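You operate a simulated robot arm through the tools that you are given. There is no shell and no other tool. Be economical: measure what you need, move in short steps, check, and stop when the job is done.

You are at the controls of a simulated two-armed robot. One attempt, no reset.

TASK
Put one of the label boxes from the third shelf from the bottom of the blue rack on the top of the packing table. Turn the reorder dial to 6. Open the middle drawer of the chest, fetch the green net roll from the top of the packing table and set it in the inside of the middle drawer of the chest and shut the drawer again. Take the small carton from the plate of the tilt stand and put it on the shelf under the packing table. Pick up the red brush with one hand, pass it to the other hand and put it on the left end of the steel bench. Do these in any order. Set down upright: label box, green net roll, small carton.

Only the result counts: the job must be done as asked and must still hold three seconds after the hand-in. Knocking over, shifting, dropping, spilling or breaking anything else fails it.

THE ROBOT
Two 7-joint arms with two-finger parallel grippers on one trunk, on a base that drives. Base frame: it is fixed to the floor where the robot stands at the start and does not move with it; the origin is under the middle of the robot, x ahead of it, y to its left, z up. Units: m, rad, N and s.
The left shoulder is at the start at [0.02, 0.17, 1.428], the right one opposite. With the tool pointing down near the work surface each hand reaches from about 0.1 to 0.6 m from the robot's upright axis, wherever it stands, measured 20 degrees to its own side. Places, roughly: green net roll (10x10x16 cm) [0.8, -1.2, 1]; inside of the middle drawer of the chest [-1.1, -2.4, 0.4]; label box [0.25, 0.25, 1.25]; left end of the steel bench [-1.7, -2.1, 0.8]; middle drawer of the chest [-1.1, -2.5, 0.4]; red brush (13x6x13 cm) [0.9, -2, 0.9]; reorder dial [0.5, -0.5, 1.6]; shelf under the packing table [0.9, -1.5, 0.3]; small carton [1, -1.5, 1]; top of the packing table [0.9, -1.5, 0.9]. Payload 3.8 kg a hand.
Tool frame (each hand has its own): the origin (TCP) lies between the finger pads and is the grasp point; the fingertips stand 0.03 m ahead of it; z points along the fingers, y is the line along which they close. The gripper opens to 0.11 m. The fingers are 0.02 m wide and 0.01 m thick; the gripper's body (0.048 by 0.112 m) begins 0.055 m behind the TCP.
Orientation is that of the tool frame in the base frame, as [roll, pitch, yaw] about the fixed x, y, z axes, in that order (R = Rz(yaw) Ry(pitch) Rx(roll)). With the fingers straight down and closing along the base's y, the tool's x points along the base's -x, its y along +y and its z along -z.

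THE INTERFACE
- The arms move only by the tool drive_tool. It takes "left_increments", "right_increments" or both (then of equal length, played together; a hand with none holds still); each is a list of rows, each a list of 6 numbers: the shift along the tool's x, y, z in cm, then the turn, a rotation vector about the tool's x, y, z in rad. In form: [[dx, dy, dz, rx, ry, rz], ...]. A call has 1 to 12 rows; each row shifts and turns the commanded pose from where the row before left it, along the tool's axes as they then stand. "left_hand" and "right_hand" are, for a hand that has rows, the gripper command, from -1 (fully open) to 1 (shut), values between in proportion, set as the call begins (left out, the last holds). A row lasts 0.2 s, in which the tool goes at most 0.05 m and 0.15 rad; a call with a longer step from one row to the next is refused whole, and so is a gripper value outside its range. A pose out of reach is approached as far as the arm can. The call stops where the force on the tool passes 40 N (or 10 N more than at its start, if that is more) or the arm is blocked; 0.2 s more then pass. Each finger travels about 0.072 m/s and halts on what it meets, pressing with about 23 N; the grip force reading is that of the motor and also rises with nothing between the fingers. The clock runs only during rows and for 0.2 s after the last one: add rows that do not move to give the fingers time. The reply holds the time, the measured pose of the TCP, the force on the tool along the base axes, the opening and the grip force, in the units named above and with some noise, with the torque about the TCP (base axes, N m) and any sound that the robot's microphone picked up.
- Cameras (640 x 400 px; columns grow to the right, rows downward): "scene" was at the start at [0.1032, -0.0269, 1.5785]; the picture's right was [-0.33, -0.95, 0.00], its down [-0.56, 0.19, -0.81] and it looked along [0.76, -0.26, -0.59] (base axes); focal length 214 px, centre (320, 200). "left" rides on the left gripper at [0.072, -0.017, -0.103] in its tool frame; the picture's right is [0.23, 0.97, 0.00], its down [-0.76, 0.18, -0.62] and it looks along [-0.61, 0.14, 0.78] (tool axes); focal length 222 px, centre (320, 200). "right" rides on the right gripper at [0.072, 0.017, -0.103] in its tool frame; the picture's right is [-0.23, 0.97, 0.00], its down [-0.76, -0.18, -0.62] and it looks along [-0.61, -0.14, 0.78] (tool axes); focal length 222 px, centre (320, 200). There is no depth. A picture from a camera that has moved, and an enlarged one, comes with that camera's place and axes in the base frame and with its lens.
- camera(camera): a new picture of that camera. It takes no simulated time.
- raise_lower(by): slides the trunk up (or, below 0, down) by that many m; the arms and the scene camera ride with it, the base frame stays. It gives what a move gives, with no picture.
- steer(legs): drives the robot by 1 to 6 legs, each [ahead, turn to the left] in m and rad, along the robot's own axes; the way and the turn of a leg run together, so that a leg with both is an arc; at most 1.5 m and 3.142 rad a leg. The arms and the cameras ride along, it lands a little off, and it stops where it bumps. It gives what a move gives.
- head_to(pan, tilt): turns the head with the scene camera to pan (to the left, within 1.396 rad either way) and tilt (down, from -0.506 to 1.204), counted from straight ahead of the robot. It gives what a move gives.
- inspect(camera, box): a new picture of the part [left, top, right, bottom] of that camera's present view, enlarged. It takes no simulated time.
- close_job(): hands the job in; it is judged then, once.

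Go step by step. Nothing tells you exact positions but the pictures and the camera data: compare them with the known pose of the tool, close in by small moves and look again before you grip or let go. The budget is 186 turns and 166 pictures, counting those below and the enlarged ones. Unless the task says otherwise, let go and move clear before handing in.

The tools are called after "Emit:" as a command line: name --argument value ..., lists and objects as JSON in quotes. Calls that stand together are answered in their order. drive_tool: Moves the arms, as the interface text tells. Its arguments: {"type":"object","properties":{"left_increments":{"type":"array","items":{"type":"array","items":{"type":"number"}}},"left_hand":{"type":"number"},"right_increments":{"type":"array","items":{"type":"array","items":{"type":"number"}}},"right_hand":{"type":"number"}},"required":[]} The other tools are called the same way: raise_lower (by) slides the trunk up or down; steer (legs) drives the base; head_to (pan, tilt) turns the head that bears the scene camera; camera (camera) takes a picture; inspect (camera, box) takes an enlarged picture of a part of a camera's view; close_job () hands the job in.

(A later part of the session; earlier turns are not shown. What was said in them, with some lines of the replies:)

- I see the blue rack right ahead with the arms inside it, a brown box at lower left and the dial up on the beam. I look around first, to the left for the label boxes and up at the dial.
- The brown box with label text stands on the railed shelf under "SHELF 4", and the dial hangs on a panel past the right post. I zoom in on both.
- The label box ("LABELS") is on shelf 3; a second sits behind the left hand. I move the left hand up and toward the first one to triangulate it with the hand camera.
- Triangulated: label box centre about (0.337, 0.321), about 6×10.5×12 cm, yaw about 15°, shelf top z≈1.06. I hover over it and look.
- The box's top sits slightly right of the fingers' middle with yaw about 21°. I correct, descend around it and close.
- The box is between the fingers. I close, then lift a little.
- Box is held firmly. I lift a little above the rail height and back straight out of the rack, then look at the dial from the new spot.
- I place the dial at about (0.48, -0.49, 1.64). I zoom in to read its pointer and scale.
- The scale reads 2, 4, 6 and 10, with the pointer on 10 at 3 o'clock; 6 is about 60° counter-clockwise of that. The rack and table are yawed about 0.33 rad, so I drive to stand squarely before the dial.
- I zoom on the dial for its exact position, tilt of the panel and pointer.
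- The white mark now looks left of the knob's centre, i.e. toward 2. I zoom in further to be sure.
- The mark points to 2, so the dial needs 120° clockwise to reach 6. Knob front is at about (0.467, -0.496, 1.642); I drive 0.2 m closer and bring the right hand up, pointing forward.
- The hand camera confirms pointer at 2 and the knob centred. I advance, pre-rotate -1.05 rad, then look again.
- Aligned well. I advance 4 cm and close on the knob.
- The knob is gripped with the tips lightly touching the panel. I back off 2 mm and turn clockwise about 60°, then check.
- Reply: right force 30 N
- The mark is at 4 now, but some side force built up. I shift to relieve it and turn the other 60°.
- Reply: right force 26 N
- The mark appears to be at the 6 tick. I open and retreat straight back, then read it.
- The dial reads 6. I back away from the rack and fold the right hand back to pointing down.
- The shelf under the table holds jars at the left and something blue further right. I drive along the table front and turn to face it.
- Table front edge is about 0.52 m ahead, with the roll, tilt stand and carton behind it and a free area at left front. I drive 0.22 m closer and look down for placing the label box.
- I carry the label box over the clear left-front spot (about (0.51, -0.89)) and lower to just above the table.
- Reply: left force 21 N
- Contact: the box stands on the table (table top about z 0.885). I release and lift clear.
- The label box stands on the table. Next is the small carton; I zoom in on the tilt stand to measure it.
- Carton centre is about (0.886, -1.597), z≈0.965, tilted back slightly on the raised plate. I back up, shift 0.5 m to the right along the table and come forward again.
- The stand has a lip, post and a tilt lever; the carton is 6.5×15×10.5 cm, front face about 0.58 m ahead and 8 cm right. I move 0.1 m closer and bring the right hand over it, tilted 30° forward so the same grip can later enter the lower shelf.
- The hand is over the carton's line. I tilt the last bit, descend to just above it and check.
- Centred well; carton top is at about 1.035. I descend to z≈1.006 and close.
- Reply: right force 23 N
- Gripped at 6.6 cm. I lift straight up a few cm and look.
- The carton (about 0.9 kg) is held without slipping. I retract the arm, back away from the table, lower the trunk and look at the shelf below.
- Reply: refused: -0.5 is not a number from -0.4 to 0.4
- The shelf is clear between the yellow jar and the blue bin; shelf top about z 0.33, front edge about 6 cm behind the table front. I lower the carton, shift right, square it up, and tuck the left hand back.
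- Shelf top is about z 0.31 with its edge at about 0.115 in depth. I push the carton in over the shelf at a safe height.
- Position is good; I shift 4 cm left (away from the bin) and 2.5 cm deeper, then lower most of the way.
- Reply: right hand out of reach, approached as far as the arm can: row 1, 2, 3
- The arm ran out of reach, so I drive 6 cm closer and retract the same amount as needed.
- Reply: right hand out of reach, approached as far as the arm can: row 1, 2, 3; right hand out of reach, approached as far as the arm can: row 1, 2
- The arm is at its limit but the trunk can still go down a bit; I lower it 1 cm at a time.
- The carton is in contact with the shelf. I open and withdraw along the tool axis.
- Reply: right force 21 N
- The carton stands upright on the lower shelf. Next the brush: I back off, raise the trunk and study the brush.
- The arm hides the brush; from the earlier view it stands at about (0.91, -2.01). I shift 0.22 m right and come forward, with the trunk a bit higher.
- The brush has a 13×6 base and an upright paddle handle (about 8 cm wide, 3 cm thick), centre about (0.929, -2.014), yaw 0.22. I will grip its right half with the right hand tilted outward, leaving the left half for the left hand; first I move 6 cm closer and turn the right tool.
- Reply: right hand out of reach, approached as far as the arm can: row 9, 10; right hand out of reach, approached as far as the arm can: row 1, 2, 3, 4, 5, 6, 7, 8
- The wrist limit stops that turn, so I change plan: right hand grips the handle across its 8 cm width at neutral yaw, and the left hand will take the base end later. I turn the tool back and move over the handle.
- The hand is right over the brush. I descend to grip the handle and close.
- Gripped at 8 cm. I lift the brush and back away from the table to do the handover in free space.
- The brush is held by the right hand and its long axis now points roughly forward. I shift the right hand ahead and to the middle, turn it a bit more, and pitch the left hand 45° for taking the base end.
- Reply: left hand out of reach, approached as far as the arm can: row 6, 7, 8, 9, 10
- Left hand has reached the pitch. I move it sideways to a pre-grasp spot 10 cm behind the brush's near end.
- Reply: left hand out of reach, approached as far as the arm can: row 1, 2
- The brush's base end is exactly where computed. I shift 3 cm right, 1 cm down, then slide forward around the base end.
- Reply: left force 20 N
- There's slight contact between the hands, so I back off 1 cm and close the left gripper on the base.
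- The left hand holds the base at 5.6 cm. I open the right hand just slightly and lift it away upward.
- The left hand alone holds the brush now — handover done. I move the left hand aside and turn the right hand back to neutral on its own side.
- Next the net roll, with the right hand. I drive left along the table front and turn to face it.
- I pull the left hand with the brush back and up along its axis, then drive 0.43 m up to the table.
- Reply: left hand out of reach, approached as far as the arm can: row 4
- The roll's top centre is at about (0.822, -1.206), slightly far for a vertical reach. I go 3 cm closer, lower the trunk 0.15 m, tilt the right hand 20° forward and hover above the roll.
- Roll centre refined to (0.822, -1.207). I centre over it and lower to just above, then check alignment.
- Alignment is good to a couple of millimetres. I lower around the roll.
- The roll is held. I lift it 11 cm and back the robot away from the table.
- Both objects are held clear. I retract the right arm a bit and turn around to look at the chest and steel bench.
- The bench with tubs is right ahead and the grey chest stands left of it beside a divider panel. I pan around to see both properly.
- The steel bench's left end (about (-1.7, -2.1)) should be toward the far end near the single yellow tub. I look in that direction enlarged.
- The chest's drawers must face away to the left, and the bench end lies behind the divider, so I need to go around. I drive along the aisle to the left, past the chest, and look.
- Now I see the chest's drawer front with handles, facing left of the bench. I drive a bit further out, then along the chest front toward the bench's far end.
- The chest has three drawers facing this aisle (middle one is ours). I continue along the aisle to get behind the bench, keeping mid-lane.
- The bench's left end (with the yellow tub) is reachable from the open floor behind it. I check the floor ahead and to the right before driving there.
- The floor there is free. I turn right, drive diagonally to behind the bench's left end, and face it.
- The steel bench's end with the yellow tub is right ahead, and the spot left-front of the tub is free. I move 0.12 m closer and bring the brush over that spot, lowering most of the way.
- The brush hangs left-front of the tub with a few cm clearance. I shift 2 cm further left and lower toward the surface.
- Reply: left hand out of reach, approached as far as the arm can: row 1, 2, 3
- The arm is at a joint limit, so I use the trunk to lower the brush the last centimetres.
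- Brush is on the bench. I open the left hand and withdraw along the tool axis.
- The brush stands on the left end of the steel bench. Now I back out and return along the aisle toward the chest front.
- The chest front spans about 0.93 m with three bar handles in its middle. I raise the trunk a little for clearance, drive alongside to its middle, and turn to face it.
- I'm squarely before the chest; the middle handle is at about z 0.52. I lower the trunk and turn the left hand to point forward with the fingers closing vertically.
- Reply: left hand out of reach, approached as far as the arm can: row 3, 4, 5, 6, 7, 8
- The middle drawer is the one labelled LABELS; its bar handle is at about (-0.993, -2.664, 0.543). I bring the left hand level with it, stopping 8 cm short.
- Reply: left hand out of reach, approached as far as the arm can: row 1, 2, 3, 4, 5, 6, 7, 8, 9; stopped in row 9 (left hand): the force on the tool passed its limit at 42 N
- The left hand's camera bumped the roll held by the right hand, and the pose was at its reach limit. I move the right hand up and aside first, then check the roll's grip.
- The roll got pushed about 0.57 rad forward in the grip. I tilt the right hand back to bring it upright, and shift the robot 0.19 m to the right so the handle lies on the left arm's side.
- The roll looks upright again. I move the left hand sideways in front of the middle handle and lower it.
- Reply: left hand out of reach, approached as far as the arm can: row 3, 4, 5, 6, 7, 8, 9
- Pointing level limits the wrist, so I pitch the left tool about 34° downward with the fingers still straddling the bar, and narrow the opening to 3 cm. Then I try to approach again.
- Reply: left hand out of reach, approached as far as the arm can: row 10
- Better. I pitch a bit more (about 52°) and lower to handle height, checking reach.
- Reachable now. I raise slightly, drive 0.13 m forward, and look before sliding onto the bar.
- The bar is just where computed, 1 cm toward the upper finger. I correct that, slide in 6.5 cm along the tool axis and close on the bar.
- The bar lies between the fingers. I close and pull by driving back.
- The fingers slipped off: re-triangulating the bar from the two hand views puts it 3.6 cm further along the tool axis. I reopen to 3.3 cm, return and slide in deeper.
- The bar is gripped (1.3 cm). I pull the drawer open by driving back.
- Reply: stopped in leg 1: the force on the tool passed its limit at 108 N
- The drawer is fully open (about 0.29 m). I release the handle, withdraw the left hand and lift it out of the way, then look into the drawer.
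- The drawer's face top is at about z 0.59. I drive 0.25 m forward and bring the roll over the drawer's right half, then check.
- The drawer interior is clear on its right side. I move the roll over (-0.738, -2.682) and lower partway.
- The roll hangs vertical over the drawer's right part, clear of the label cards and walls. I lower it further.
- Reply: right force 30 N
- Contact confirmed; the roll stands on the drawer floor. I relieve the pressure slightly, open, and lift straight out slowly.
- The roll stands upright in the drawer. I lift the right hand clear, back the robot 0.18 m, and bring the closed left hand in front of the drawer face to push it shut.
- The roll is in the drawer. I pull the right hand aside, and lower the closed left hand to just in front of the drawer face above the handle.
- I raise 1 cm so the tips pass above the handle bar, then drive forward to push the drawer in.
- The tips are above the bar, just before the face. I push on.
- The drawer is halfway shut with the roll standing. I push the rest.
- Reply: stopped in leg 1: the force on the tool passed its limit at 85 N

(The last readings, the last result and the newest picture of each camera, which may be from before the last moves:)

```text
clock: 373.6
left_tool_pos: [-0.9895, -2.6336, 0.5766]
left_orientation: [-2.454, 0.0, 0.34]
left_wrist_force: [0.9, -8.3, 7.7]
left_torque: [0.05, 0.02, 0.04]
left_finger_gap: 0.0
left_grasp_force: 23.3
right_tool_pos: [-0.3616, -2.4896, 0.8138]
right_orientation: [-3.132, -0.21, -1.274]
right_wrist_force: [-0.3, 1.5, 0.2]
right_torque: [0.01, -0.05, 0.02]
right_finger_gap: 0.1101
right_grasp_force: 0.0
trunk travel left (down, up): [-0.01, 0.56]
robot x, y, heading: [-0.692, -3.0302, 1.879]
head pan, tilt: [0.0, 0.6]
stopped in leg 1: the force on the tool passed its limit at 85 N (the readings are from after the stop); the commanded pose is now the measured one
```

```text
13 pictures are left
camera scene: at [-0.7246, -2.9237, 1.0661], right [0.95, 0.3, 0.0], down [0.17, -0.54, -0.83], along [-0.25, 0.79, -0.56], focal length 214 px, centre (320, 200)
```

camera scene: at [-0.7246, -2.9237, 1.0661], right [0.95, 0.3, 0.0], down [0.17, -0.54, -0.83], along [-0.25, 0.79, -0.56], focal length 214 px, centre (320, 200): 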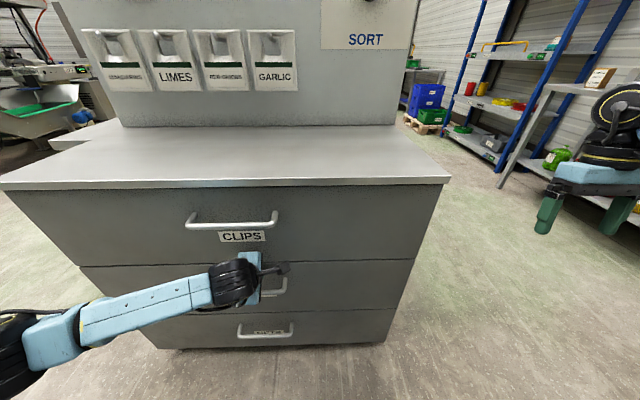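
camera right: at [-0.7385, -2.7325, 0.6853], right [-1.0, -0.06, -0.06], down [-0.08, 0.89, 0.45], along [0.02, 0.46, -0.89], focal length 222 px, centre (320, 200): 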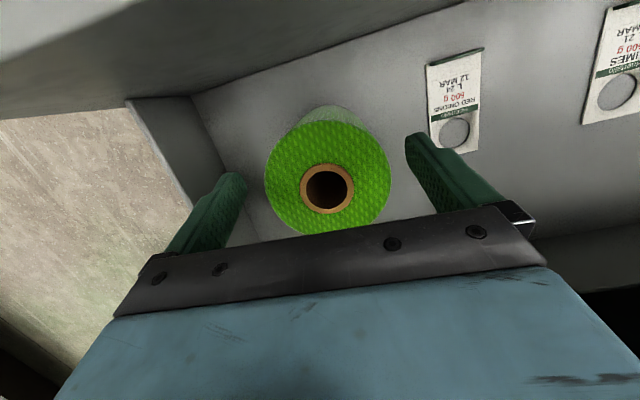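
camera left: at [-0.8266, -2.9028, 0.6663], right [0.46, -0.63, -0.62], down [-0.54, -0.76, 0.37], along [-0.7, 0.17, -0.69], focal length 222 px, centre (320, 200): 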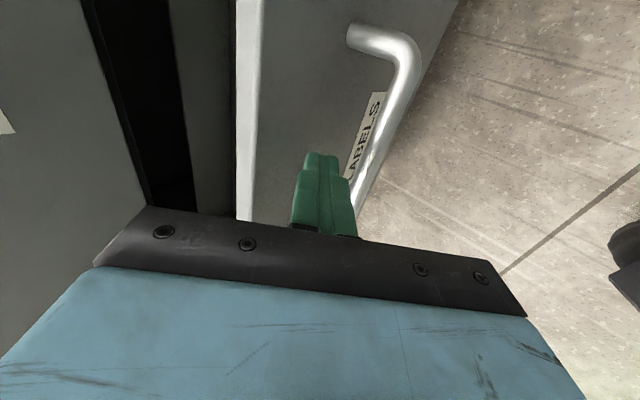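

The drawer is shut flush. I withdraw the left hand and back off, then verify.

Emit:
drive_tool --left_increments '[[0, -1.5, -2, 0, 0, 0], [0, 0, -4, 0, 0, 0], [0, 0, -4, 0, 0, 0], [0, 0, -4, 0, 0, 0]]'

Emit:
steer --legs '[[-0.3, 0]]'

Emit:
camera --camera "scene"

Emit:
inspect --camera "scene" --box '[130, 110, 410, 300]'

```text
clock: 374.6
left_tool_pos: [-0.9645, -2.7068, 0.6954]
left_orientation: [-2.456, 0.002, 0.338]
left_wrist_force: [0.0, -0.4, 0.3]
left_torque: [0.02, 0.0, 0.04]
left_finger_gap: 0.0002
left_grasp_force: 22.5
right_tool_pos: [-0.3612, -2.4893, 0.8122]
right_orientation: [-3.132, -0.21, -1.278]
right_wrist_force: [-0.3, 0.0, -0.6]
right_torque: [-0.01, -0.02, 0.01]
right_finger_gap: 0.1099
right_grasp_force: 0.1
trunk travel left (down, up): [-0.01, 0.56]
robot x, y, heading: [-0.6887, -3.0291, 1.874]
head pan, tilt: [0.0, 0.6]
```

```text
clock: 376.6
left_tool_pos: [-0.8743, -2.994, 0.6952]
left_orientation: [-2.457, 0.001, 0.341]
left_wrist_force: [0.5, -0.9, -0.9]
left_torque: [-0.03, -0.03, 0.01]
left_finger_gap: 0.0
left_grasp_force: 23.0
right_tool_pos: [-0.2702, -2.7767, 0.8114]
right_orientation: [-3.131, -0.213, -1.276]
right_wrist_force: [-0.3, -0.6, -0.1]
right_torque: [-0.01, -0.03, -0.02]
right_finger_gap: 0.1101
right_grasp_force: 0.0
trunk travel left (down, up): [-0.01, 0.56]
robot x, y, heading: [-0.6015, -3.3168, 1.875]
head pan, tilt: [0.0, 0.6]
```

```text
12 pictures are left
camera scene: at [-0.6337, -3.2109, 1.0661], right [0.95, 0.3, 0.0], down [0.17, -0.54, -0.83], along [-0.25, 0.79, -0.56], focal length 214 px, centre (320, 200)
```

scene: 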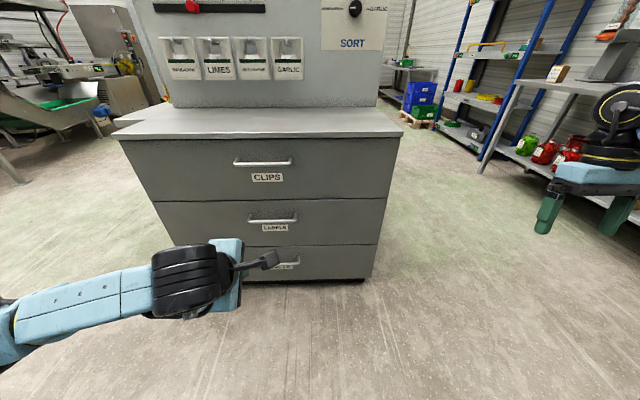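

```text
2.11 times, centred on (270, 205) of scene
camera zoom: at [-0.6337, -3.2109, 1.0661], right [0.95, 0.3, 0.0], down [0.17, -0.54, -0.83], along [-0.25, 0.79, -0.56], focal length 452 px, centre (425, 190)
```

zoom: 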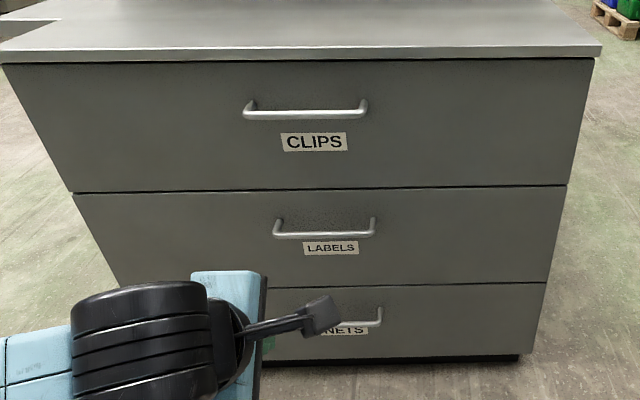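

The middle drawer is fully shut, both hands are clear and everything else is placed. I hand the job in.

Emit:
close_job

```text
The job is handed in.
```

I finished all five tasks and handed the job in. I don't have the judge's result yet.

- **Label box:** it stands upright on the packing table, near the left front corner.
- **Reorder dial:** it points at 6, which I confirmed in a close-up after letting go.
- **Green net roll:** it stands upright in the right half of the middle drawer (the one labelled LABELS), and the drawer is shut flush.
- **Small carton:** it stands upright on the shelf under the packing table, between the yellow jar and the blue bin.
- **Red brush:** it was passed from the right hand to the left in mid-air and stands on the left end of the steel bench. It is in front of the yellow tub, about 11 cm further along the bench than the rough position you gave for that end.

**Bumps along the way:**
- The left hand knocked the roll in the right hand and tilted it; I straightened it before putting it in the drawer.
- The drawer hit its stops with force spikes of about 108 N when opening and 85 N when shutting. The chest did not appear to move.
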